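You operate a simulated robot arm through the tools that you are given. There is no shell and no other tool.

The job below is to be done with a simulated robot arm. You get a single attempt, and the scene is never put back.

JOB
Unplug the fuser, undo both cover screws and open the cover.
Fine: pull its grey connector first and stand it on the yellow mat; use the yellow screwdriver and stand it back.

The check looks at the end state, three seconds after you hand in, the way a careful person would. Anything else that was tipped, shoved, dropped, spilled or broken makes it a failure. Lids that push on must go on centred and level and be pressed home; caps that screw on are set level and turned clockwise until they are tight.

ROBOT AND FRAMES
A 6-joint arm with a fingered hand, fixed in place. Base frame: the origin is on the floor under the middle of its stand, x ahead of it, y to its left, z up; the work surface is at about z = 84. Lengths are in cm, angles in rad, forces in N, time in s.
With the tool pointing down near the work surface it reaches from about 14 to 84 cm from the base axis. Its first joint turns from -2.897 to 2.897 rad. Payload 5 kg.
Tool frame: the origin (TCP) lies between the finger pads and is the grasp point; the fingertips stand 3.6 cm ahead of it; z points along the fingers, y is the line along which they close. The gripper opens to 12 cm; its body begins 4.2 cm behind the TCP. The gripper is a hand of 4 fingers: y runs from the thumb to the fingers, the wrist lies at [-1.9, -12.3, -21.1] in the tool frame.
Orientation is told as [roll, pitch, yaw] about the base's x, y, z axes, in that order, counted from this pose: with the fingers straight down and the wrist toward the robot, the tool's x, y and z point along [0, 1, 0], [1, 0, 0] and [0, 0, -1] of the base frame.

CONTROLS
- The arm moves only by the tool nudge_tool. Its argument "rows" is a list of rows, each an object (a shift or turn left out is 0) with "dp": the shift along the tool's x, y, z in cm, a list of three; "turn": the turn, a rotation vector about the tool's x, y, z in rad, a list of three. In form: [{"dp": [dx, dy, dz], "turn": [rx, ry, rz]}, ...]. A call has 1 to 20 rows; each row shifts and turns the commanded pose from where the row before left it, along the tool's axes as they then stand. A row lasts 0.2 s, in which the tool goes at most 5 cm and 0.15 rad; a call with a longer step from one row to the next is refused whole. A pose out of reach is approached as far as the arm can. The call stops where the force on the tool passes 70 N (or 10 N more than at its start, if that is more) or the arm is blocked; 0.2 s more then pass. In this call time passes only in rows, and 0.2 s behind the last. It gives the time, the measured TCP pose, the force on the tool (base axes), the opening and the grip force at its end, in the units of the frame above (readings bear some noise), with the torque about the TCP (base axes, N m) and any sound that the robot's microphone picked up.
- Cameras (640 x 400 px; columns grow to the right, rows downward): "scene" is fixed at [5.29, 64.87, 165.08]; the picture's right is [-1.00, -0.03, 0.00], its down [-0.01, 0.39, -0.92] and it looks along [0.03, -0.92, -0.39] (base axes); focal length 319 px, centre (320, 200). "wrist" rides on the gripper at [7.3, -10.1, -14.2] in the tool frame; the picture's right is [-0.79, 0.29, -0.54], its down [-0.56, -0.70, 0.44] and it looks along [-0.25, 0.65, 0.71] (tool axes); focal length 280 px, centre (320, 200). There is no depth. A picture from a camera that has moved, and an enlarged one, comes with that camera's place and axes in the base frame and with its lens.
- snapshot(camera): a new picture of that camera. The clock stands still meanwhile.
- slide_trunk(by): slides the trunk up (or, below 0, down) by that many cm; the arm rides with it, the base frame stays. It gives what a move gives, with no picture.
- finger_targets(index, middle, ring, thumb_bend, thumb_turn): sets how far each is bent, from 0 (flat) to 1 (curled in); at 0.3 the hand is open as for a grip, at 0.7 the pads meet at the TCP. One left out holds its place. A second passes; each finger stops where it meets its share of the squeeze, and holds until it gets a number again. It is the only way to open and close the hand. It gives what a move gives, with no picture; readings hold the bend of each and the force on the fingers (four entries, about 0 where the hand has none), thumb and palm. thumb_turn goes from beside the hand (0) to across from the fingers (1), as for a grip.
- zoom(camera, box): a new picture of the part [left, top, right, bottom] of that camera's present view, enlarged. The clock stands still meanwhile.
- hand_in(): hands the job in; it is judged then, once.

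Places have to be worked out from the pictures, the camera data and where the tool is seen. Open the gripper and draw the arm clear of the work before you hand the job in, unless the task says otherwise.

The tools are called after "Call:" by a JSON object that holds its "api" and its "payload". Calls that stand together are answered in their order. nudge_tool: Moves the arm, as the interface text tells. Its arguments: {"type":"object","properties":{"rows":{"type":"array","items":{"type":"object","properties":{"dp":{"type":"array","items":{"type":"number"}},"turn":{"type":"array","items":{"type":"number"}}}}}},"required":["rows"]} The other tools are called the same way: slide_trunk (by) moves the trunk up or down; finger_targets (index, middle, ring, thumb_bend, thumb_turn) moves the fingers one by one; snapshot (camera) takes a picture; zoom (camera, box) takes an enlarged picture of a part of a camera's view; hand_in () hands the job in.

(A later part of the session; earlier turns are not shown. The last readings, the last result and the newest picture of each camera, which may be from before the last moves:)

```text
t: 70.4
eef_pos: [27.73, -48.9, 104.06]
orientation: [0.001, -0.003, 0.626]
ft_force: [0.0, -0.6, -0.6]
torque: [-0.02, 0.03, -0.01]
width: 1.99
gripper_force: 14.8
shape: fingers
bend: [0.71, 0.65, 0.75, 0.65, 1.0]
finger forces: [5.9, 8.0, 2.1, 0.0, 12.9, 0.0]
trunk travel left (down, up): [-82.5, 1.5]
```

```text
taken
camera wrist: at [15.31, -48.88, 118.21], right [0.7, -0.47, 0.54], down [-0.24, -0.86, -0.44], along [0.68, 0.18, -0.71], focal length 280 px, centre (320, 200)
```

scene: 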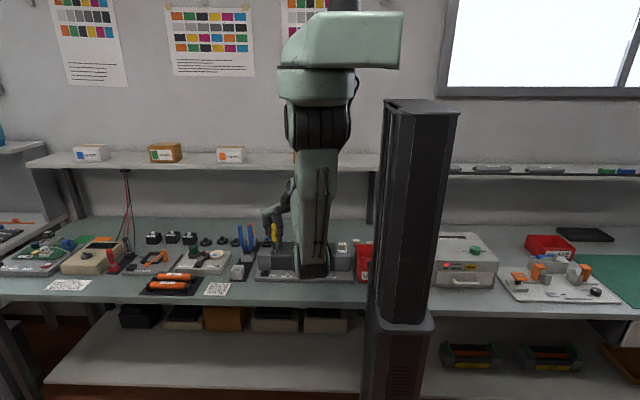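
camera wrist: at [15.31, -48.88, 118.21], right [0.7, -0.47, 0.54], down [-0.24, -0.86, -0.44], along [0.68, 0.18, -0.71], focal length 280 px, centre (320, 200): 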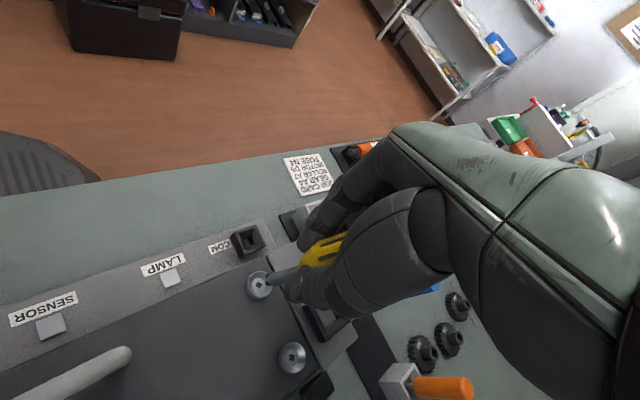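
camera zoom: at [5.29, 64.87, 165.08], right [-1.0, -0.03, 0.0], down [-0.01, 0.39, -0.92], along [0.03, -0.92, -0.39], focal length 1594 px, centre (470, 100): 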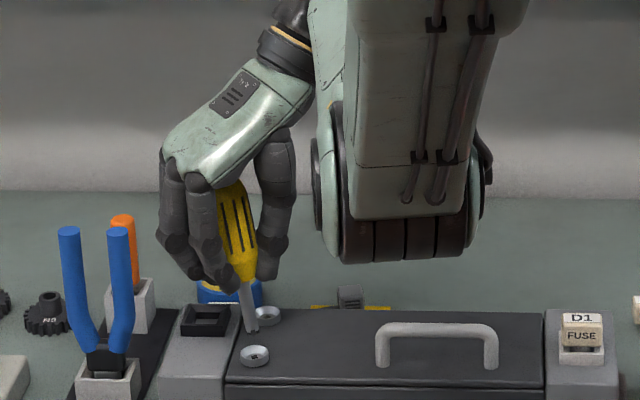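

Recovered, with the driver still in the hand and the tip clear. I look closely at the screw and the driver's tilt.

Call:
{"api": "zoom", "payload": {"camera": "scene", "box": [260, 225, 300, 257]}}

Call:
{"api": "zoom", "payload": {"camera": "wrist", "box": [230, 240, 326, 300]}}

```text
12.50 times, centred on (280, 241) of scene
camera zoom: at [5.29, 64.87, 165.08], right [-1.0, -0.03, 0.0], down [-0.01, 0.39, -0.92], along [0.03, -0.92, -0.39], focal length 3986 px, centre (820, -312)
```

zoom: 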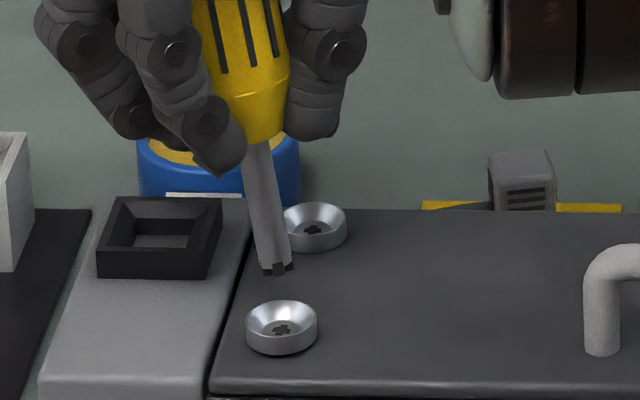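

```text
6.67 times, centred on (278, 270) of wrist
camera zoom: at [15.31, -48.88, 118.21], right [0.7, -0.47, 0.54], down [-0.24, -0.86, -0.44], along [0.68, 0.18, -0.71], focal length 1869 px, centre (600, -267)
```

zoom: 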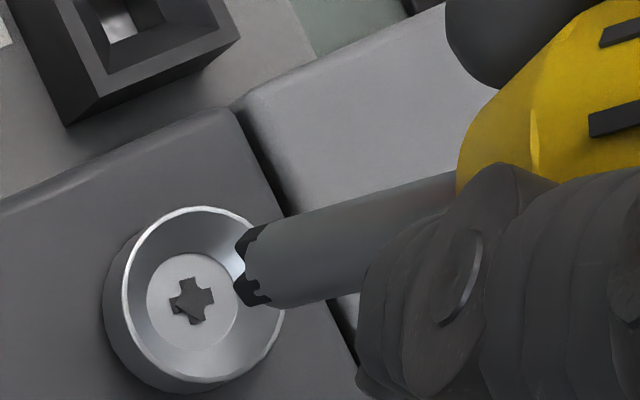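

Call:
{"api": "zoom", "payload": {"camera": "scene", "box": [260, 225, 308, 255]}}

```text
13.33 times, centred on (284, 240) of scene
camera zoom: at [5.29, 64.87, 165.08], right [-1.0, -0.03, 0.0], down [-0.01, 0.39, -0.92], along [0.03, -0.92, -0.39], focal length 4251 px, centre (800, -333)
```

zoom: 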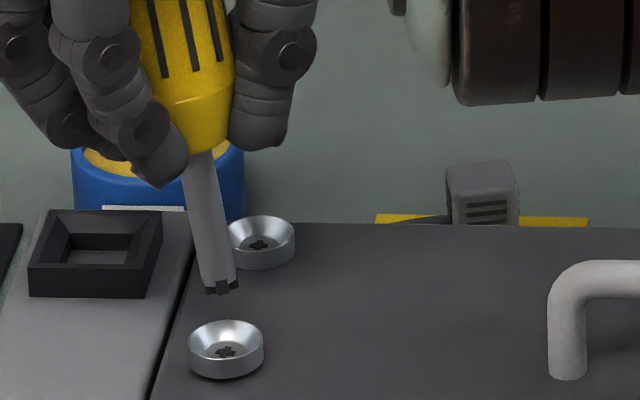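

The screw cup has risen about 0.15 cm after ~170° of turning, so it is backing out as expected. The driver leans ~8° about the thumb–finger axis in the grip, so I lift and tilt the hand by the same angle to set it vertical again.

Call:
{"api": "nudge_tool", "payload": {"rows": [{"dp": [0, 0, -0.8]}, {"dp": [0, 0, -0.8]}, {"turn": [0, -0.136, 0]}]}}

Call:
{"api": "zoom", "payload": {"camera": "scene", "box": [244, 195, 324, 255]}}

Call:
{"api": "zoom", "payload": {"camera": "wrist", "box": [230, 240, 326, 300]}}

```text
t: 71.2
eef_pos: [28.09, -49.3, 105.17]
orientation: [-0.135, 0.0, 0.629]
ft_force: [1.1, 0.3, -0.7]
torque: [0.02, 0.01, 0.02]
width: 1.94
gripper_force: 14.3
shape: fingers
bend: [0.71, 0.65, 0.75, 0.65, 1.0]
finger forces: [5.9, 7.9, 2.0, 0.1, 12.9, 0.1]
out of reach, approached as far as the arm can: row 2
trunk travel left (down, up): [-82.5, 1.5]
```

```text
6.67 times, centred on (284, 225) of scene
camera zoom: at [5.29, 64.87, 165.08], right [-1.0, -0.03, 0.0], down [-0.01, 0.39, -0.92], along [0.03, -0.92, -0.39], focal length 2126 px, centre (560, 33)
```

zoom: 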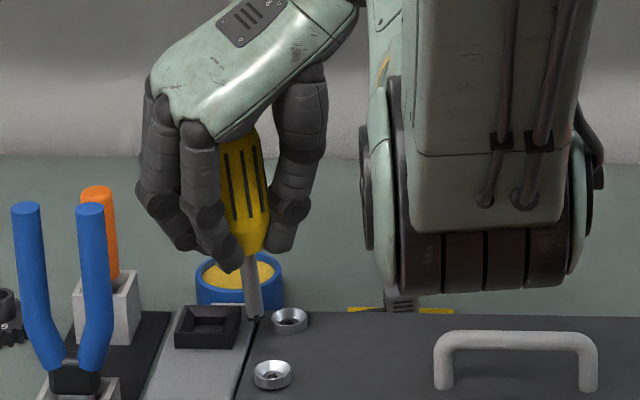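

```text
6.67 times, centred on (278, 270) of wrist
camera zoom: at [14.64, -47.72, 118.23], right [0.65, -0.4, 0.64], down [-0.21, -0.91, -0.36], along [0.73, 0.1, -0.67], focal length 1869 px, centre (600, -267)
```

zoom: 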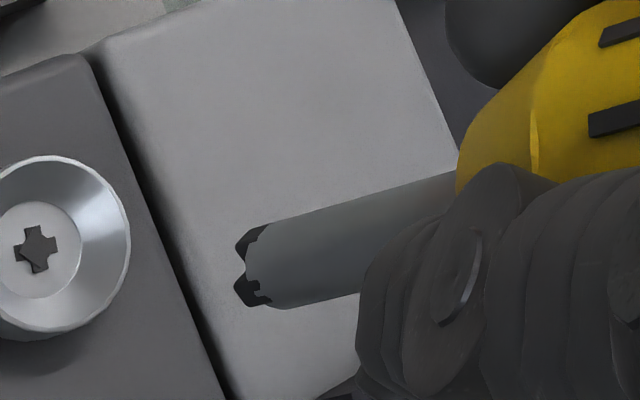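

The driver is vertical again. Now I rewind clockwise in the air about the vertical (using the tilted tool axes), rising 1 cm on the way.

Call:
{"api": "nudge_tool", "payload": {"rows": [{"turn": [0.0203, 0, 0.1486]}, {"turn": [0.0203, 0, 0.1486]}, {"turn": [0.0203, 0, 0.1486]}, {"dp": [-0.068, 0, -0.495], "turn": [0.0203, 0, 0.1486]}, {"dp": [-0.068, 0, -0.495], "turn": [0.0203, 0, 0.1486]}, {"turn": [0.0203, 0, 0.1486]}, {"turn": [0.0203, 0, 0.1486]}, {"turn": [0.0203, 0, 0.1486]}, {"turn": [0.0203, 0, 0.1486]}, {"turn": [0.0203, 0, 0.1486]}]}}

Call:
{"api": "nudge_tool", "payload": {"rows": [{"turn": [0.0203, 0, 0.1486]}, {"turn": [0.0203, 0, 0.1486]}, {"turn": [0.0203, 0, 0.1486]}, {"turn": [0.0203, 0, 0.1486]}, {"turn": [0.0203, 0, 0.1486]}, {"turn": [0.0203, 0, 0.1486]}, {"turn": [0.0203, 0, 0.1486]}, {"turn": [0.0203, 0, 0.1486]}, {"turn": [0.0203, 0, 0.1486]}]}}

Call:
{"api": "snapshot", "payload": {"camera": "wrist"}}

Call:
{"api": "zoom", "payload": {"camera": "wrist", "box": [220, 240, 316, 300]}}

```text
t: 73.4
eef_pos: [28.15, -49.37, 106.12]
orientation: [-0.134, 0.001, -0.876]
ft_force: [-0.3, -0.6, -1.4]
torque: [-0.05, -0.05, 0.01]
width: 1.97
gripper_force: 13.6
shape: fingers
bend: [0.71, 0.65, 0.75, 0.65, 1.0]
finger forces: [5.8, 7.8, 1.9, 0.0, 12.7, 0.0]
trunk travel left (down, up): [-82.5, 1.5]
```

```text
t: 75.4
eef_pos: [28.09, -49.42, 106.07]
orientation: [-0.138, 0.002, -2.221]
ft_force: [-0.9, 0.7, -1.4]
torque: [0.03, -0.02, 0.0]
width: 1.99
gripper_force: 14.0
shape: fingers
bend: [0.71, 0.65, 0.75, 0.65, 1.0]
finger forces: [5.6, 7.6, 1.7, 0.0, 12.7, 0.0]
trunk travel left (down, up): [-82.5, 1.5]
```

```text
taken
camera wrist: at [41.58, -46.9, 119.11], right [-0.74, 0.2, 0.65], down [-0.06, 0.93, -0.36], along [-0.67, -0.31, -0.67], focal length 280 px, centre (320, 200)
```

wrist: 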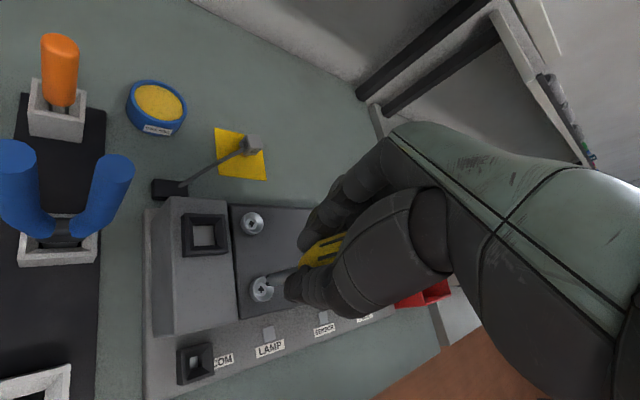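

```text
6.67 times, centred on (268, 270) of wrist
camera zoom: at [41.58, -46.9, 119.11], right [-0.74, 0.2, 0.65], down [-0.06, 0.93, -0.36], along [-0.67, -0.31, -0.67], focal length 1869 px, centre (667, -267)
```

zoom: 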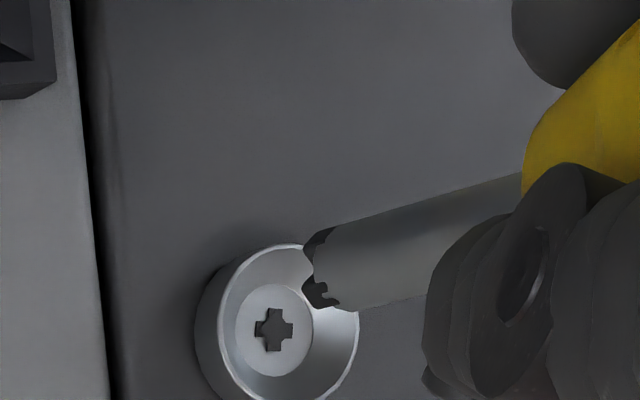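

Rewound to yaw −2.22. The driver slid up ~1.3 cm in the grip during the slip, so I verify the tip position from the scene camera too.

Call:
{"api": "zoom", "payload": {"camera": "scene", "box": [250, 215, 314, 255]}}

Call:
{"api": "snapshot", "payload": {"camera": "scene"}}

```text
10.00 times, centred on (282, 235) of scene
camera zoom: at [5.29, 64.87, 165.08], right [-1.0, -0.03, 0.0], down [-0.01, 0.39, -0.92], along [0.03, -0.92, -0.39], focal length 3188 px, centre (700, -150)
```

zoom: 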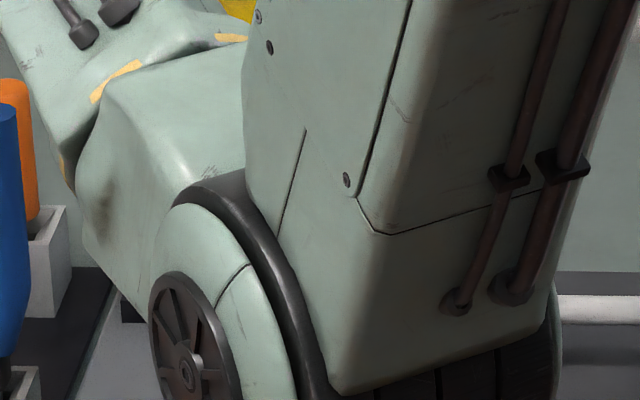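

```text
taken
```

scene: 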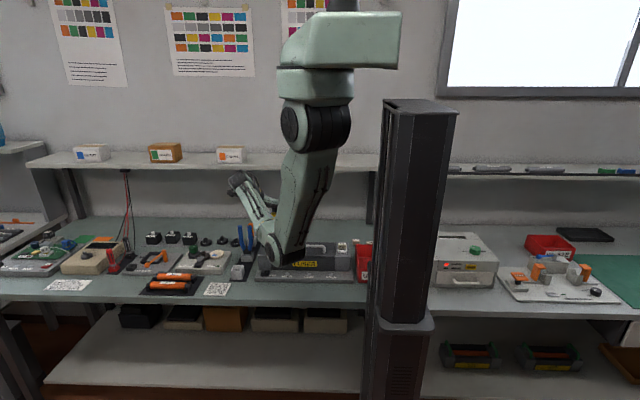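

The scene view is blocked, so I use the wrist camera: the screw lies about (−1.06, +0.28) cm from where the tip would land. I shift over and lower 1.5 cm, then check.

Call:
{"api": "nudge_tool", "payload": {"rows": [{"dp": [-0.525, 0.125, 0.07]}, {"dp": [-0.525, 0.125, 0.07]}, {"dp": [0.1, 0, 0.743]}, {"dp": [0.1, 0, 0.743]}]}}

Call:
{"api": "zoom", "payload": {"camera": "wrist", "box": [236, 262, 300, 302]}}

```text
t: 76.4
eef_pos: [27.03, -49.0, 104.52]
orientation: [-0.137, 0.003, -2.22]
ft_force: [0.2, 0.9, -1.3]
torque: [-0.03, -0.05, -0.07]
width: 1.97
gripper_force: 13.9
shape: fingers
bend: [0.71, 0.65, 0.75, 0.65, 1.0]
finger forces: [5.6, 7.7, 1.8, 0.1, 12.8, 0.0]
trunk travel left (down, up): [-82.5, 1.5]
```

```text
10.00 times, centred on (268, 282) of wrist
camera zoom: at [40.56, -46.36, 117.69], right [-0.74, 0.2, 0.64], down [-0.07, 0.93, -0.36], along [-0.67, -0.31, -0.67], focal length 2804 px, centre (840, -620)
```

zoom: 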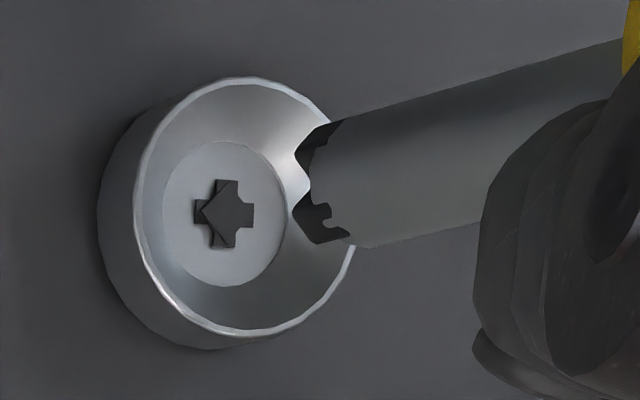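

Alignment is within ~0.1 cm. I lower to just above the recess.

Call:
{"api": "nudge_tool", "payload": {"rows": [{"dp": [0.14, 0.1, 0.79]}, {"dp": [0.095, 0, 0.693]}]}}

Call:
{"api": "zoom", "payload": {"camera": "wrist", "box": [236, 262, 300, 302]}}

```text
t: 77.0
eef_pos: [27.03, -49.06, 103.14]
orientation: [-0.138, 0.0, -2.221]
ft_force: [-0.2, -0.2, -0.4]
torque: [-0.01, 0.0, -0.01]
width: 1.97
gripper_force: 14.1
shape: fingers
bend: [0.71, 0.65, 0.75, 0.65, 1.0]
finger forces: [5.7, 7.7, 1.8, 0.0, 12.7, 0.0]
trunk travel left (down, up): [-82.5, 1.5]
```

```text
10.00 times, centred on (268, 282) of wrist
camera zoom: at [40.52, -46.43, 116.22], right [-0.74, 0.2, 0.64], down [-0.07, 0.93, -0.36], along [-0.67, -0.31, -0.67], focal length 2804 px, centre (840, -620)
```

zoom: 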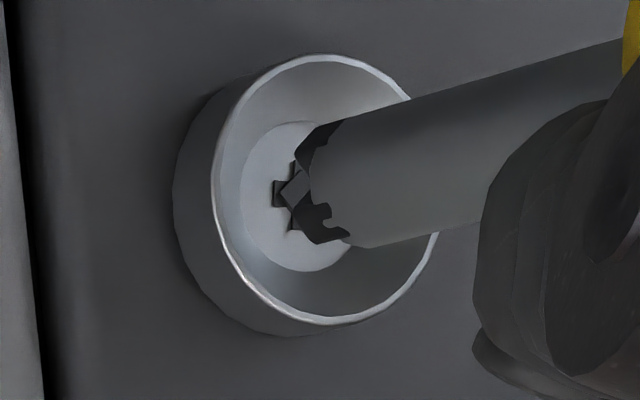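

Call:
{"api": "nudge_tool", "payload": {"rows": [{"dp": [0.04, 0, 0.3]}, {"dp": [0.04, 0, 0.3]}, {"dp": [0.02, 0, 0.15]}]}}

Call:
{"api": "nudge_tool", "payload": {"rows": [{"dp": [0.02, 0, 0.15]}]}}

Call:
{"api": "zoom", "payload": {"camera": "wrist", "box": [236, 262, 300, 302]}}

```text
t: 77.8
eef_pos: [27.0, -48.9, 102.3]
orientation: [-0.138, 0.002, -2.221]
ft_force: [0.1, -0.2, -2.0]
torque: [-0.01, -0.01, -0.01]
width: 1.97
gripper_force: 14.1
shape: fingers
bend: [0.71, 0.65, 0.75, 0.65, 1.0]
finger forces: [5.7, 7.7, 1.8, 0.0, 12.7, 0.0]
trunk travel left (down, up): [-82.5, 1.5]
```

```text
t: 78.2
eef_pos: [26.91, -49.07, 102.19]
orientation: [-0.138, 0.002, -2.22]
ft_force: [-0.2, -0.9, -1.4]
torque: [0.04, 0.04, -0.01]
width: 1.98
gripper_force: 13.8
shape: fingers
bend: [0.71, 0.65, 0.75, 0.65, 1.0]
finger forces: [5.6, 7.7, 1.7, 0.0, 12.8, 0.0]
trunk travel left (down, up): [-82.5, 1.5]
```

```text
10.00 times, centred on (268, 282) of wrist
camera zoom: at [40.48, -46.42, 115.28], right [-0.74, 0.2, 0.64], down [-0.07, 0.93, -0.36], along [-0.67, -0.31, -0.67], focal length 2804 px, centre (840, -620)
```

zoom: 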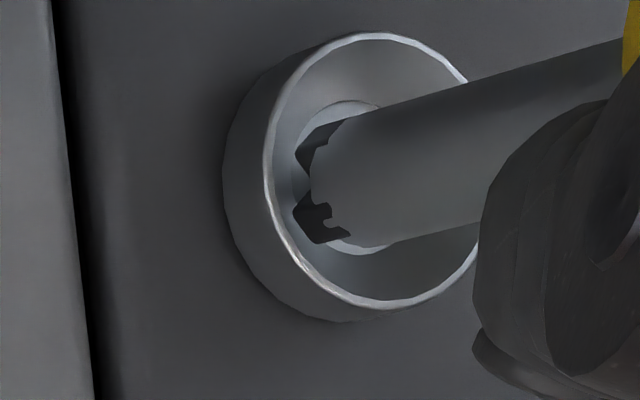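

Call:
{"api": "nudge_tool", "payload": {"rows": [{"dp": [0.02, 0, 0.15]}, {"dp": [0.015, 0, 0.1]}]}}

```text
t: 78.8
eef_pos: [26.82, -49.06, 101.92]
orientation: [-0.138, 0.002, -2.221]
ft_force: [-1.7, -1.2, 1.3]
torque: [-0.03, 0.11, 0.01]
width: 1.97
gripper_force: 14.0
shape: fingers
bend: [0.71, 0.65, 0.75, 0.65, 1.0]
finger forces: [5.5, 7.9, 1.6, 0.0, 12.4, 0.1]
trunk travel left (down, up): [-82.5, 1.5]
```

Call:
{"api": "nudge_tool", "payload": {"rows": [{"dp": [0.015, 0, 0.1]}]}}

Call:
{"api": "zoom", "payload": {"camera": "wrist", "box": [236, 262, 300, 302]}}

```text
t: 79.2
eef_pos: [26.77, -48.99, 101.83]
orientation: [-0.136, 0.003, -2.22]
ft_force: [-0.9, -0.5, 1.8]
torque: [-0.06, 0.14, 0.0]
width: 1.96
gripper_force: 13.1
shape: fingers
bend: [0.71, 0.65, 0.75, 0.65, 1.0]
finger forces: [5.3, 7.8, 1.5, 0.0, 12.1, 0.0]
trunk travel left (down, up): [-82.5, 1.5]
```

```text
10.00 times, centred on (268, 282) of wrist
camera zoom: at [40.41, -46.43, 114.88], right [-0.74, 0.2, 0.64], down [-0.07, 0.93, -0.36], along [-0.67, -0.31, -0.67], focal length 2804 px, centre (840, -620)
```

zoom: 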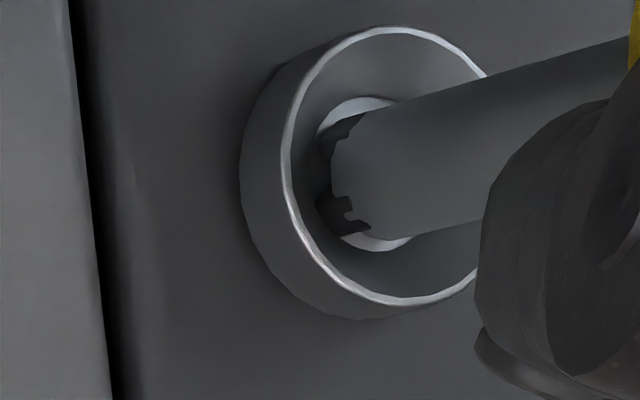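

The grip has slid down to the handle's tapered neck, so it can't press properly any more. I'll take the driver back to its holder and re-grasp it properly; first I lift it clear and look.

Call:
{"api": "nudge_tool", "payload": {"rows": [{"dp": [-0.1, 0, -0.99]}, {"dp": [-0.2, 0, -1.98]}, {"dp": [-0.27, 0, -1.98]}, {"dp": [-0.27, 0, -1.98]}]}}

Call:
{"api": "snapshot", "payload": {"camera": "wrist"}}

Call:
{"api": "zoom", "payload": {"camera": "wrist", "box": [236, 242, 332, 302]}}

```text
t: 80.2
eef_pos: [27.01, -49.15, 108.8]
orientation: [-0.138, 0.002, -2.219]
ft_force: [0.1, -0.3, -1.3]
torque: [0.01, -0.03, 0.0]
width: 1.97
gripper_force: 13.3
shape: fingers
bend: [0.71, 0.65, 0.75, 0.65, 1.0]
finger forces: [5.4, 7.9, 1.6, 0.0, 12.6, 0.1]
trunk travel left (down, up): [-82.5, 1.5]
```

```text
taken
camera wrist: at [40.52, -46.6, 121.81], right [-0.74, 0.2, 0.64], down [-0.07, 0.93, -0.36], along [-0.67, -0.31, -0.67], focal length 280 px, centre (320, 200)
```

wrist: 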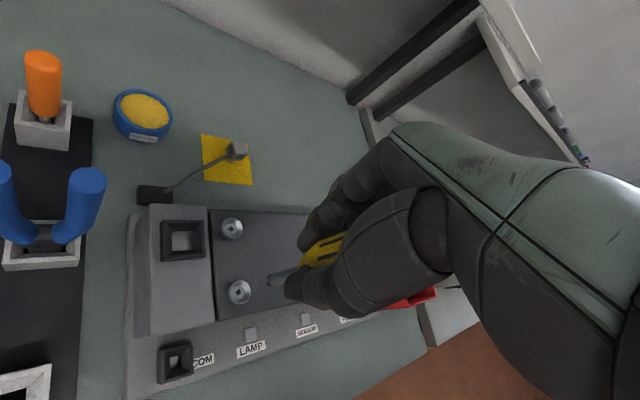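

```text
6.67 times, centred on (284, 272) of wrist
camera zoom: at [40.52, -46.6, 121.81], right [-0.74, 0.2, 0.64], down [-0.07, 0.93, -0.36], along [-0.67, -0.31, -0.67], focal length 1869 px, centre (560, -280)
```

zoom: 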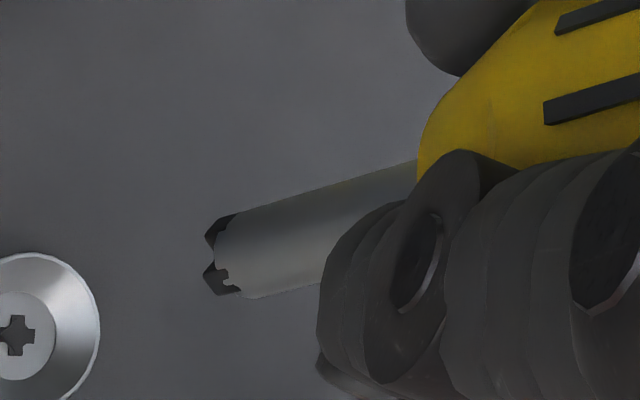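

The driver is nearly vertical (about 2° off), tip ~7.9 cm below the TCP. I turn back to yaw ≈ −90° and carry it over the holder.

Call:
{"api": "nudge_tool", "payload": {"rows": [{"turn": [-0.0203, 0, -0.1486]}, {"turn": [-0.0203, 0, -0.1486]}, {"turn": [-0.0203, 0, -0.1486]}, {"turn": [-0.0203, 0, -0.1486]}, {"turn": [-0.0067, 0, -0.0486]}, {"dp": [3.21, -1.07, -0.44]}, {"dp": [3.21, -1.07, -0.44]}, {"dp": [3.21, -1.07, -0.44]}, {"dp": [3.21, -1.07, -0.44]}, {"dp": [3.21, -1.07, -0.44]}]}}

Call:
{"api": "snapshot", "payload": {"camera": "wrist"}}

Call:
{"api": "zoom", "payload": {"camera": "scene", "box": [205, 200, 285, 290]}}

```text
t: 82.4
eef_pos: [43.51, -43.69, 108.79]
orientation: [-0.135, 0.002, -1.57]
ft_force: [0.1, 0.4, -1.6]
torque: [-0.01, 0.01, 0.05]
width: 1.98
gripper_force: 13.9
shape: fingers
bend: [0.71, 0.65, 0.75, 0.65, 1.0]
finger forces: [5.2, 7.9, 1.7, 0.0, 12.5, 0.0]
trunk travel left (down, up): [-82.5, 1.5]
```

```text
taken
camera wrist: at [52.75, -33.61, 121.87], right [-0.71, -0.29, 0.64], down [-0.61, 0.7, -0.36], along [-0.35, -0.65, -0.67], focal length 280 px, centre (320, 200)
```

wrist: 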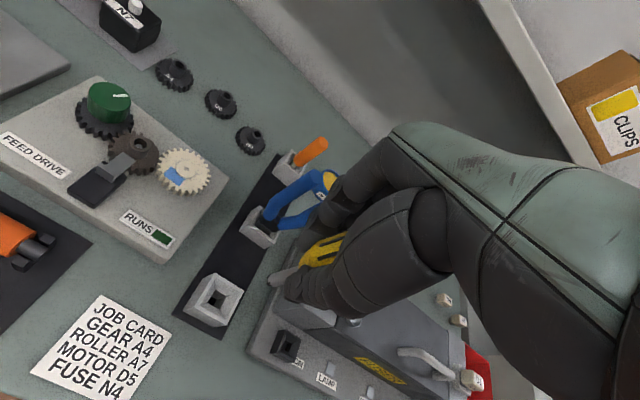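

```text
4.44 times, centred on (245, 245) of scene
camera zoom: at [5.29, 64.87, 165.08], right [-1.0, -0.03, 0.0], down [-0.01, 0.39, -0.92], along [0.03, -0.92, -0.39], focal length 1417 px, centre (653, 0)
```

zoom: 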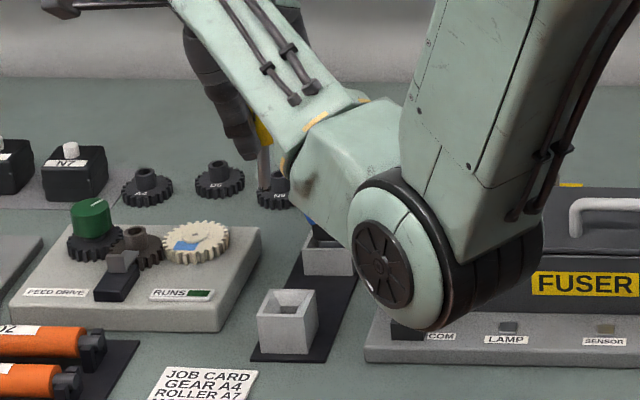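

Call:
{"api": "zoom", "payload": {"camera": "wrist", "box": [180, 250, 308, 330]}}

Call:
{"api": "zoom", "payload": {"camera": "scene", "box": [215, 225, 279, 285]}}

```text
5.00 times, centred on (244, 290) of wrist
camera zoom: at [52.75, -33.61, 121.87], right [-0.71, -0.29, 0.64], down [-0.61, 0.7, -0.36], along [-0.35, -0.65, -0.67], focal length 1402 px, centre (700, -250)
```

zoom: 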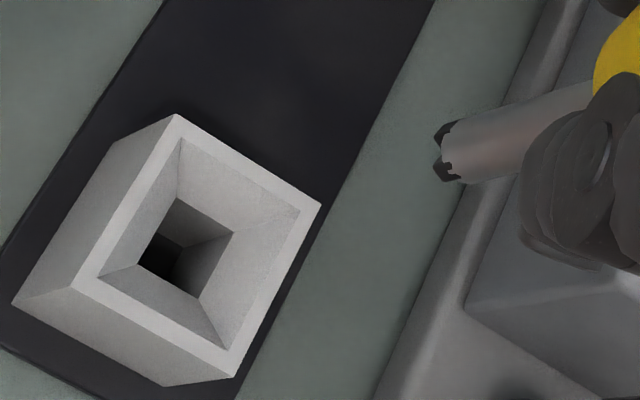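

```text
6.67 times, centred on (247, 255) of scene
camera zoom: at [5.29, 64.87, 165.08], right [-1.0, -0.03, 0.0], down [-0.01, 0.39, -0.92], along [0.03, -0.92, -0.39], focal length 2126 px, centre (807, -167)
```

zoom: 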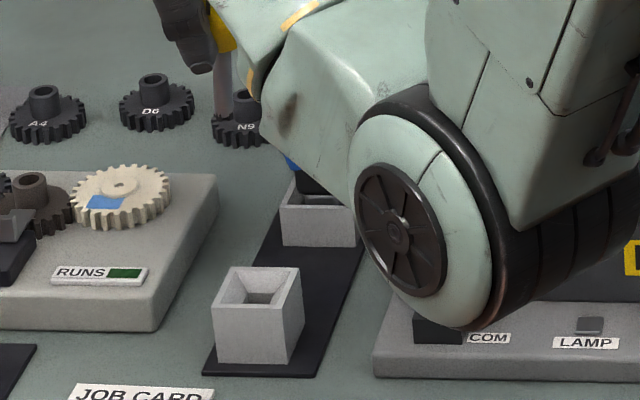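

The holder opening is only about 0.2 cm from the tip's landing point. I correct and lower most of the way, then check before entering.

Call:
{"api": "nudge_tool", "payload": {"rows": [{"dp": [-0.198, -0.05, 0.027]}, {"dp": [0.271, 0, 1.98]}, {"dp": [0.271, 0, 1.98]}, {"dp": [0.271, 0, 1.98]}, {"dp": [0.271, 0, 1.98]}]}}

Call:
{"api": "zoom", "payload": {"camera": "wrist", "box": [200, 240, 328, 320]}}

Call:
{"api": "zoom", "payload": {"camera": "scene", "box": [215, 225, 279, 285]}}

```text
t: 83.6
eef_pos: [43.05, -43.62, 100.95]
orientation: [-0.138, 0.003, -1.571]
ft_force: [0.4, -0.1, -1.1]
torque: [0.01, -0.01, 0.0]
width: 1.94
gripper_force: 12.9
shape: fingers
bend: [0.71, 0.65, 0.75, 0.65, 1.0]
finger forces: [5.1, 7.8, 1.5, 0.1, 12.4, 0.1]
trunk travel left (down, up): [-82.5, 1.5]
```

```text
5.00 times, centred on (264, 280) of wrist
camera zoom: at [52.42, -33.44, 113.91], right [-0.71, -0.29, 0.64], down [-0.61, 0.7, -0.36], along [-0.35, -0.65, -0.67], focal length 1402 px, centre (600, -200)
```

zoom: 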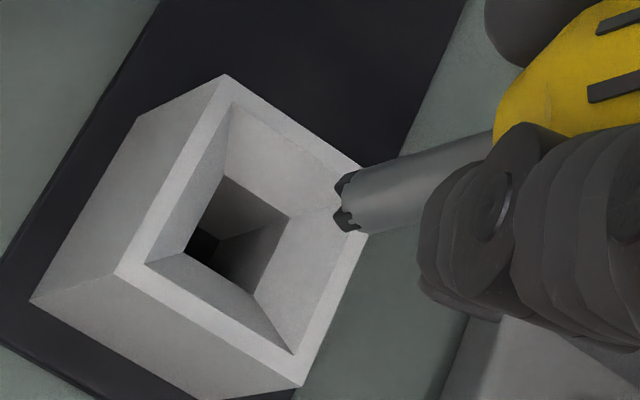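

```text
6.67 times, centred on (247, 255) of scene
camera zoom: at [5.29, 64.87, 165.08], right [-1.0, -0.03, 0.0], down [-0.01, 0.39, -0.92], along [0.03, -0.92, -0.39], focal length 2126 px, centre (807, -167)
```

zoom: 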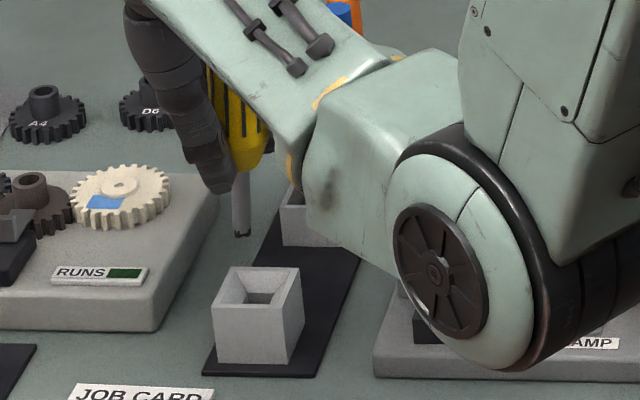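

Call:
{"api": "zoom", "payload": {"camera": "scene", "box": [220, 232, 260, 262]}}

```text
13.33 times, centred on (240, 247) of scene
camera zoom: at [5.29, 64.87, 165.08], right [-1.0, -0.03, 0.0], down [-0.01, 0.39, -0.92], along [0.03, -0.92, -0.39], focal length 4251 px, centre (1387, -427)
```

zoom: 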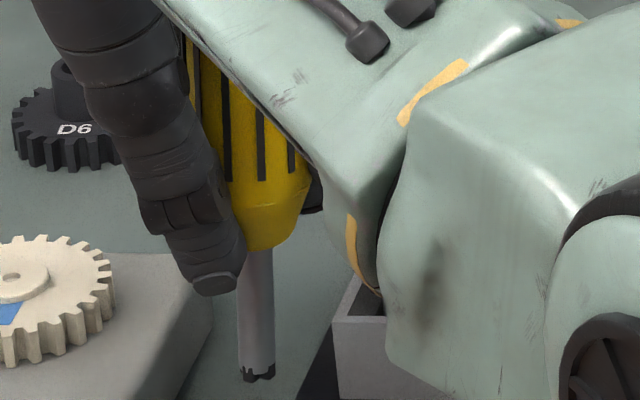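

Combining both cameras, tip ≈ (42.75, -43.1) and holder centre ≈ (42.8, -43.15), so it will enter the funnel. I lower in steps, watching forces.

Call:
{"api": "nudge_tool", "payload": {"rows": [{"dp": [0.2, 0, 1.5]}, {"dp": [0.2, 0, 1.5]}, {"dp": [0.13, 0, 1.0]}]}}

Call:
{"api": "zoom", "payload": {"camera": "wrist", "box": [220, 240, 348, 320]}}

Call:
{"api": "zoom", "payload": {"camera": "scene", "box": [215, 235, 265, 285]}}

```text
t: 84.4
eef_pos: [43.09, -43.79, 96.88]
orientation: [-0.137, 0.001, -1.571]
ft_force: [0.6, -0.1, -1.0]
torque: [-0.02, -0.04, -0.02]
width: 1.98
gripper_force: 13.5
shape: fingers
bend: [0.71, 0.65, 0.75, 0.65, 1.0]
finger forces: [5.1, 7.7, 1.5, 0.0, 12.4, 0.0]
trunk travel left (down, up): [-82.5, 1.5]
```

```text
5.00 times, centred on (284, 280) of wrist
camera zoom: at [52.32, -33.59, 109.9], right [-0.71, -0.29, 0.64], down [-0.61, 0.7, -0.36], along [-0.35, -0.65, -0.67], focal length 1402 px, centre (500, -200)
```

zoom: 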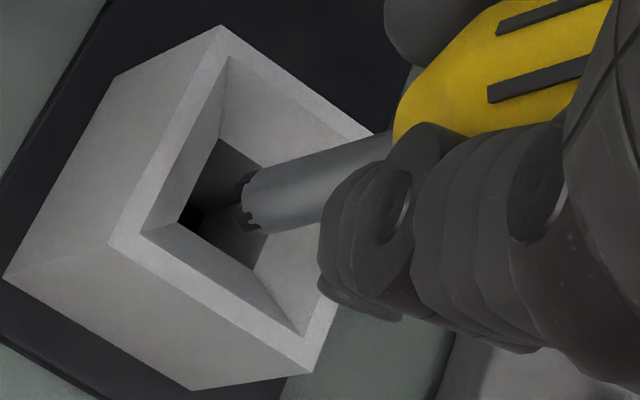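

```text
8.00 times, centred on (240, 260) of scene
camera zoom: at [5.29, 64.87, 165.08], right [-1.0, -0.03, 0.0], down [-0.01, 0.39, -0.92], along [0.03, -0.92, -0.39], focal length 2551 px, centre (960, -280)
```

zoom: 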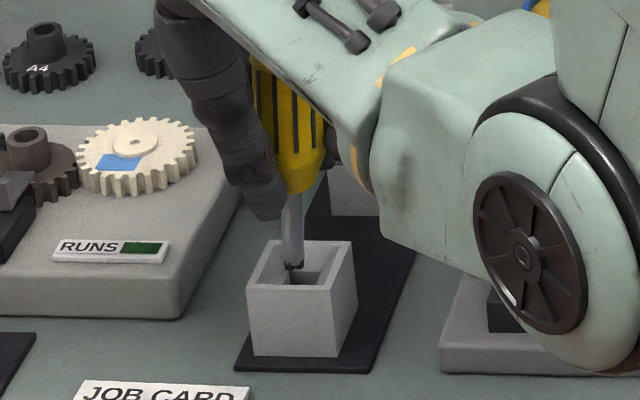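

The tip is inside the funnel. I continue down gently into the well.

Call:
{"api": "nudge_tool", "payload": {"rows": [{"dp": [-0.1, 0.1, 0.8]}, {"dp": [0.1, 0, 0.8]}]}}

Call:
{"api": "nudge_tool", "payload": {"rows": [{"dp": [0.1, 0, 0.6]}, {"dp": [0.08, 0, 0.6]}]}}

Call:
{"api": "zoom", "payload": {"camera": "scene", "box": [215, 235, 265, 285]}}

Call:
{"api": "zoom", "payload": {"camera": "wrist", "box": [220, 240, 348, 320]}}

```text
t: 85.0
eef_pos: [42.89, -43.92, 95.17]
orientation: [-0.137, 0.003, -1.57]
ft_force: [0.6, -0.4, -0.7]
torque: [0.01, 0.0, 0.01]
width: 1.96
gripper_force: 13.2
shape: fingers
bend: [0.71, 0.65, 0.75, 0.65, 1.0]
finger forces: [5.1, 7.8, 1.6, 0.0, 12.4, 0.0]
trunk travel left (down, up): [-82.5, 1.5]
```

```text
t: 85.6
eef_pos: [42.94, -43.89, 94.07]
orientation: [-0.136, 0.002, -1.573]
ft_force: [0.4, 0.2, -1.0]
torque: [0.01, 0.0, 0.01]
width: 1.99
gripper_force: 13.3
shape: fingers
bend: [0.71, 0.65, 0.75, 0.65, 1.0]
finger forces: [5.3, 7.8, 1.6, 0.1, 12.4, 0.0]
trunk travel left (down, up): [-82.5, 1.5]
```

```text
8.00 times, centred on (240, 260) of scene
camera zoom: at [5.29, 64.87, 165.08], right [-1.0, -0.03, 0.0], down [-0.01, 0.39, -0.92], along [0.03, -0.92, -0.39], focal length 2551 px, centre (960, -280)
```

zoom: 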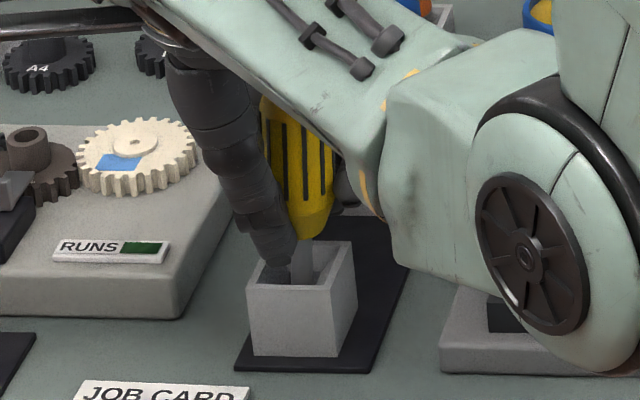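

```text
5.00 times, centred on (284, 280) of wrist
camera zoom: at [52.17, -33.73, 107.08], right [-0.71, -0.29, 0.64], down [-0.61, 0.7, -0.36], along [-0.35, -0.65, -0.67], focal length 1402 px, centre (500, -200)
```

zoom: 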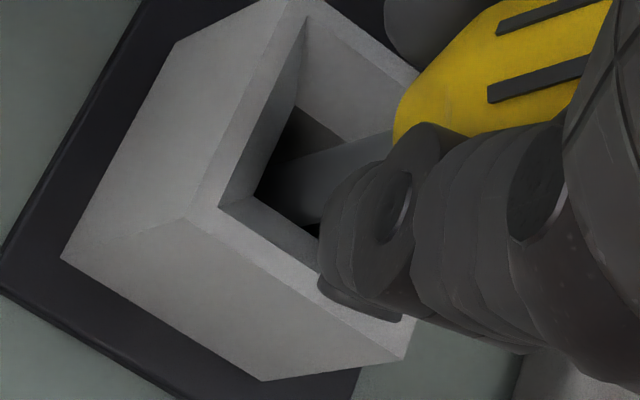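

Call:
{"api": "nudge_tool", "payload": {"rows": [{"dp": [0.04, 0, 0.3]}, {"dp": [0.03, 0, 0.2]}]}}

```text
t: 86.2
eef_pos: [42.88, -43.86, 93.38]
orientation: [-0.136, 0.003, -1.571]
ft_force: [0.4, 0.0, -1.0]
torque: [0.0, -0.06, 0.01]
width: 1.94
gripper_force: 13.7
shape: fingers
bend: [0.71, 0.65, 0.75, 0.65, 1.0]
finger forces: [5.2, 7.9, 1.5, 0.0, 12.4, 0.0]
trunk travel left (down, up): [-82.5, 1.5]
```

The shaft is well inside the well without contact forces. I open the hand to let it stand.

Call:
{"api": "finger_targets", "payload": {"index": 0.55, "middle": 0.55, "ring": 0.55, "thumb_bend": 0.55}}

Call:
{"api": "finger_targets", "payload": {"index": 0.43, "middle": 0.43, "ring": 0.43, "thumb_bend": 0.43}}

Call:
{"api": "zoom", "payload": {"camera": "scene", "box": [215, 235, 265, 285]}}

Call:
{"api": "zoom", "payload": {"camera": "wrist", "box": [200, 180, 400, 330]}}

```text
t: 87.2
eef_pos: [42.87, -43.71, 93.42]
orientation: [-0.137, 0.002, -1.568]
ft_force: [0.5, -0.4, -0.8]
torque: [-0.01, 0.01, 0.03]
width: 4.85
gripper_force: 0.2
shape: fingers
bend: [0.55, 0.55, 0.55, 0.55, 1.0]
finger forces: [0.1, 0.2, 0.0, 0.0, 0.1, 0.1]
trunk travel left (down, up): [-82.5, 1.5]
```

```text
t: 88.2
eef_pos: [42.92, -43.9, 93.55]
orientation: [-0.135, 0.001, -1.571]
ft_force: [0.6, 0.6, 0.3]
torque: [0.01, -0.02, -0.01]
width: 8.47
gripper_force: 0.0
shape: fingers
bend: [0.43, 0.43, 0.43, 0.43, 0.99]
finger forces: [0.1, 0.0, 0.0, 0.1, 0.0, 0.0]
trunk travel left (down, up): [-82.5, 1.5]
```

```text
8.00 times, centred on (240, 260) of scene
camera zoom: at [5.29, 64.87, 165.08], right [-1.0, -0.03, 0.0], down [-0.01, 0.39, -0.92], along [0.03, -0.92, -0.39], focal length 2551 px, centre (960, -280)
```

zoom: 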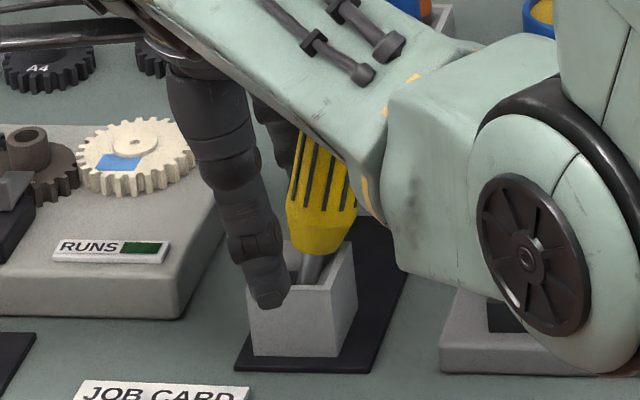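

```text
2.67 times, centred on (300, 255) of wrist
camera zoom: at [52.11, -33.66, 106.56], right [-0.71, -0.29, 0.64], down [-0.61, 0.7, -0.36], along [-0.35, -0.65, -0.67], focal length 748 px, centre (373, 53)
```

zoom: 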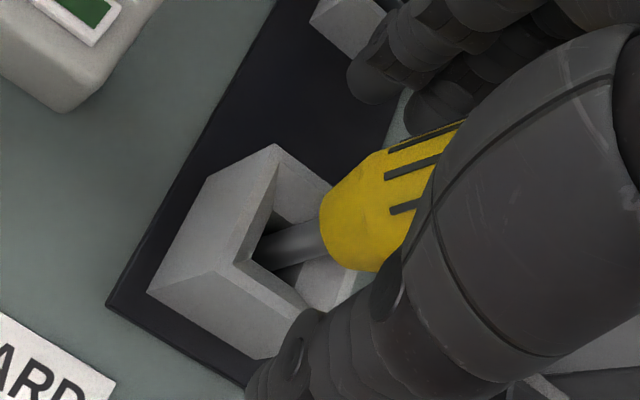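

The driver now leans in the loose well. I raise the open hand straight up, remove the hand's tilt, and look at how it stands before re-grasping.

Call:
{"api": "nudge_tool", "payload": {"rows": [{"dp": [-0.14, 0, -0.99]}, {"dp": [-0.271, 0, -1.98]}, {"dp": [-0.271, 0, -1.98]}, {"dp": [-0.271, 0, -1.98]}, {"dp": [-0.271, 0, -1.98]}, {"dp": [-0.271, 0, -1.98]}, {"dp": [-0.271, 0, -1.98]}, {"turn": [0, 0.136, 0]}]}}

Call:
{"api": "zoom", "payload": {"camera": "scene", "box": [205, 215, 285, 285]}}

Call:
{"api": "zoom", "payload": {"camera": "wrist", "box": [180, 240, 308, 340]}}

```text
t: 90.0
eef_pos: [42.76, -43.84, 106.56]
orientation: [0.003, 0.001, -1.572]
ft_force: [0.0, 0.7, 0.9]
torque: [0.0, 0.02, 0.0]
width: 8.46
gripper_force: 0.0
shape: fingers
bend: [0.43, 0.43, 0.43, 0.43, 0.99]
finger forces: [0.0, 0.1, 0.1, 0.1, 0.0, 0.1]
trunk travel left (down, up): [-82.5, 1.5]
```

```text
5.71 times, centred on (245, 250) of scene
camera zoom: at [5.29, 64.87, 165.08], right [-1.0, -0.03, 0.0], down [-0.01, 0.39, -0.92], along [0.03, -0.92, -0.39], focal length 1822 px, centre (749, -86)
```

zoom: 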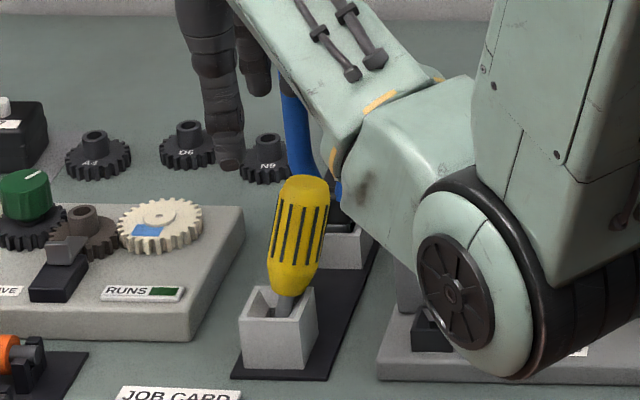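

```text
4.00 times, centred on (244, 290) of wrist
camera zoom: at [50.1, -33.61, 120.75], right [-0.79, -0.29, 0.54], down [-0.56, 0.7, -0.44], along [-0.25, -0.65, -0.72], focal length 1122 px, centre (624, -160)
```

zoom: 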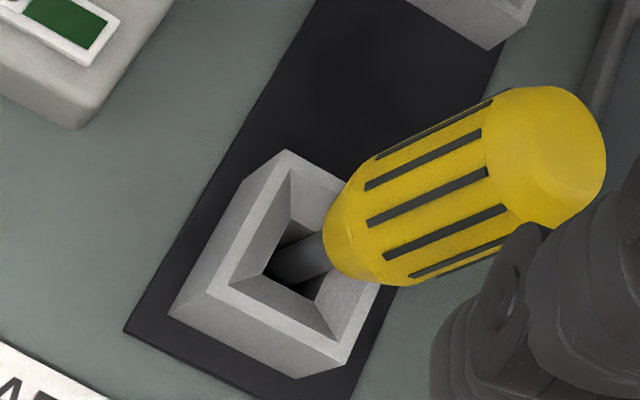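

The driver leans about 12° toward −x and 12° toward −y (handle top at about [40.2, -45.8, 97.0]). I'll tilt the hand to match the x-lean, come down along the handle axis, grip, and then set it upright with the hand.

Call:
{"api": "nudge_tool", "payload": {"rows": [{"turn": [0, 0.105, 0]}, {"turn": [0, 0.105, 0]}, {"dp": [-2.08, 0.23, -0.44]}, {"dp": [-2.08, 0.23, -0.44]}, {"dp": [0, 0, 2.0]}, {"dp": [0, 0, 2.0]}]}}

Call:
{"api": "snapshot", "payload": {"camera": "wrist"}}

Call:
{"api": "zoom", "payload": {"camera": "scene", "box": [205, 195, 285, 285]}}

```text
t: 91.4
eef_pos: [39.34, -44.37, 102.53]
orientation: [0.209, 0.002, -1.572]
ft_force: [0.2, -0.7, -0.8]
torque: [-0.02, 0.0, 0.03]
width: 8.47
gripper_force: 0.1
shape: fingers
bend: [0.43, 0.43, 0.43, 0.43, 0.99]
finger forces: [0.0, 0.1, 0.0, 0.0, 0.0, 0.0]
trunk travel left (down, up): [-82.5, 1.5]
```

```text
taken
camera wrist: at [43.56, -34.07, 117.88], right [-0.89, -0.29, 0.37], down [-0.45, 0.7, -0.55], along [-0.1, -0.65, -0.75], focal length 280 px, centre (320, 200)
```

wrist: 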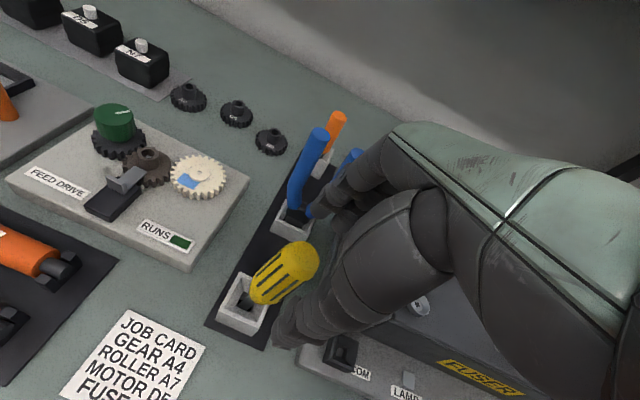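

```text
4.44 times, centred on (245, 240) of scene
camera zoom: at [5.29, 64.87, 165.08], right [-1.0, -0.03, 0.0], down [-0.01, 0.39, -0.92], along [0.03, -0.92, -0.39], focal length 1417 px, centre (653, 22)
```

zoom: 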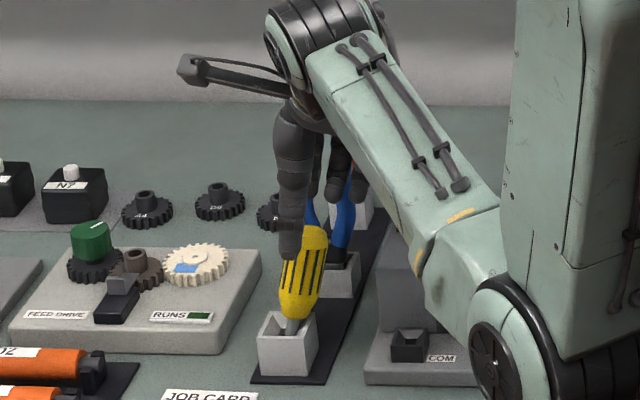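

Hand and handle axes line up. I descend along the handle axis.

Call:
{"api": "nudge_tool", "payload": {"rows": [{"dp": [0, 0, 1.8]}, {"dp": [0, 0, 1.8]}, {"dp": [0, 0, 1.5]}]}}

Call:
{"api": "zoom", "payload": {"camera": "wrist", "box": [200, 180, 400, 330]}}

Call:
{"api": "zoom", "payload": {"camera": "scene", "box": [215, 215, 275, 285]}}

```text
t: 92.2
eef_pos: [40.45, -44.09, 97.4]
orientation: [0.209, 0.002, -1.572]
ft_force: [0.6, 0.4, -0.7]
torque: [0.0, -0.02, -0.02]
width: 8.47
gripper_force: 0.0
shape: fingers
bend: [0.43, 0.43, 0.43, 0.43, 0.99]
finger forces: [0.0, 0.0, 0.1, 0.0, 0.1, 0.0]
trunk travel left (down, up): [-82.5, 1.5]
```

```text
2.67 times, centred on (300, 255) of wrist
camera zoom: at [44.71, -34.04, 112.9], right [-0.89, -0.29, 0.37], down [-0.45, 0.7, -0.55], along [-0.1, -0.65, -0.75], focal length 748 px, centre (373, 53)
```

zoom: 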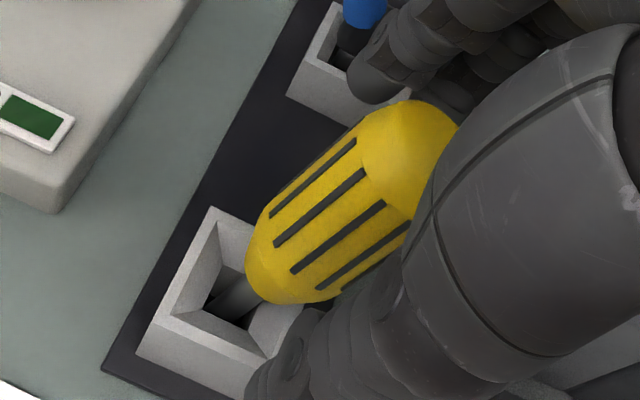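

```text
5.71 times, centred on (245, 250) of scene
camera zoom: at [5.29, 64.87, 165.08], right [-1.0, -0.03, 0.0], down [-0.01, 0.39, -0.92], along [0.03, -0.92, -0.39], focal length 1822 px, centre (749, -86)
```

zoom: 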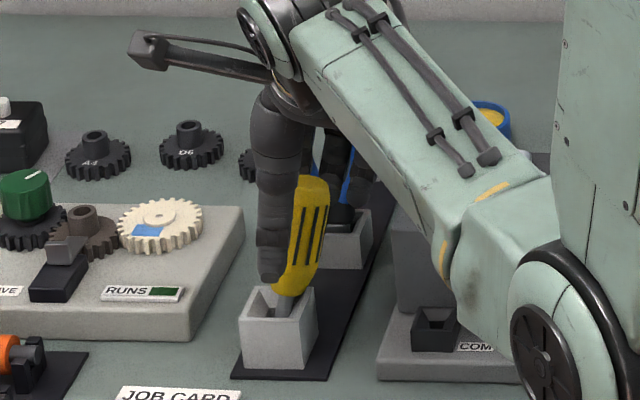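

Call:
{"api": "nudge_tool", "payload": {"rows": [{"dp": [0, 0, 1.4]}, {"dp": [0, 0, 1.4]}, {"dp": [0, 0, 1.1]}]}}

Call:
{"api": "zoom", "payload": {"camera": "scene", "box": [215, 215, 275, 285]}}

```text
t: 93.0
eef_pos: [41.37, -44.13, 93.69]
orientation: [0.209, 0.001, -1.57]
ft_force: [0.4, 0.4, 0.8]
torque: [0.01, 0.0, -0.03]
width: 8.45
gripper_force: 0.1
shape: fingers
bend: [0.43, 0.43, 0.43, 0.43, 0.99]
finger forces: [0.0, 0.1, 0.0, 0.0, 0.0, 0.0]
trunk travel left (down, up): [-82.5, 1.5]
```

```text
5.71 times, centred on (245, 250) of scene
camera zoom: at [5.29, 64.87, 165.08], right [-1.0, -0.03, 0.0], down [-0.01, 0.39, -0.92], along [0.03, -0.92, -0.39], focal length 1822 px, centre (749, -86)
```

zoom: 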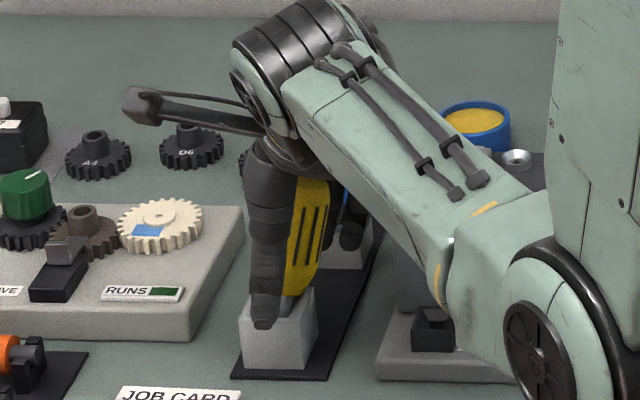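

The thumb tip is very close to the block's top level, so I back off 0.5 cm and then close.

Call:
{"api": "nudge_tool", "payload": {"rows": [{"dp": [0, 0, -0.5]}]}}

Call:
{"api": "finger_targets", "payload": {"index": 0.75, "middle": 0.75, "ring": 0.6, "thumb_bend": 0.75}}

Call:
{"api": "zoom", "payload": {"camera": "scene", "box": [215, 215, 275, 285]}}

Call:
{"api": "zoom", "payload": {"camera": "wrist", "box": [200, 180, 400, 330]}}

```text
t: 93.4
eef_pos: [41.17, -44.19, 94.12]
orientation: [0.212, 0.002, -1.571]
ft_force: [-1.1, 0.5, -0.4]
torque: [0.01, -0.01, 0.0]
width: 8.5
gripper_force: 0.1
shape: fingers
bend: [0.43, 0.43, 0.43, 0.43, 0.99]
finger forces: [0.1, 0.1, 0.0, 0.0, 0.0, 0.1]
trunk travel left (down, up): [-82.5, 1.5]
```

```text
t: 94.4
eef_pos: [41.26, -44.17, 94.13]
orientation: [0.212, 0.001, -1.572]
ft_force: [0.7, 0.1, -1.0]
torque: [-0.03, 0.01, 0.01]
width: 3.04
gripper_force: 21.5
shape: fingers
bend: [0.71, 0.63, 0.6, 0.6, 1.0]
finger forces: [10.2, 11.1, 0.1, 0.0, 21.3, 0.0]
trunk travel left (down, up): [-82.5, 1.5]
```

```text
5.71 times, centred on (245, 250) of scene
camera zoom: at [5.29, 64.87, 165.08], right [-1.0, -0.03, 0.0], down [-0.01, 0.39, -0.92], along [0.03, -0.92, -0.39], focal length 1822 px, centre (749, -86)
```

zoom: 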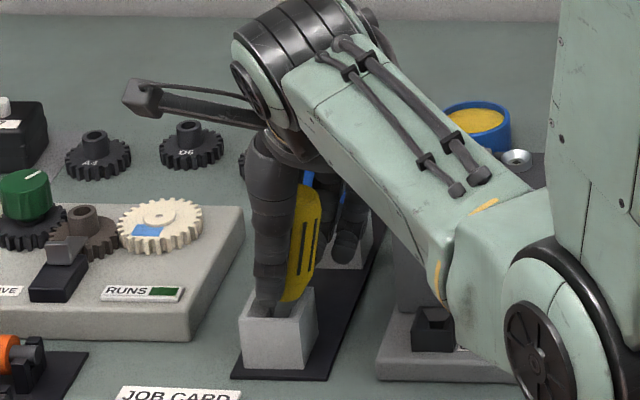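

```text
2.67 times, centred on (300, 255) of wrist
camera zoom: at [45.49, -34.08, 109.55], right [-0.89, -0.29, 0.36], down [-0.46, 0.7, -0.55], along [-0.1, -0.65, -0.75], focal length 748 px, centre (373, 53)
```

zoom: 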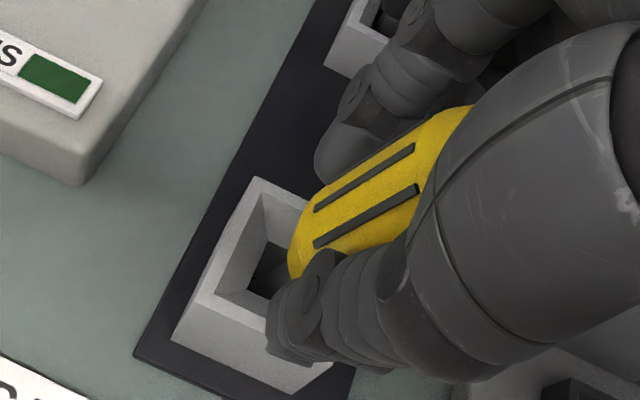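

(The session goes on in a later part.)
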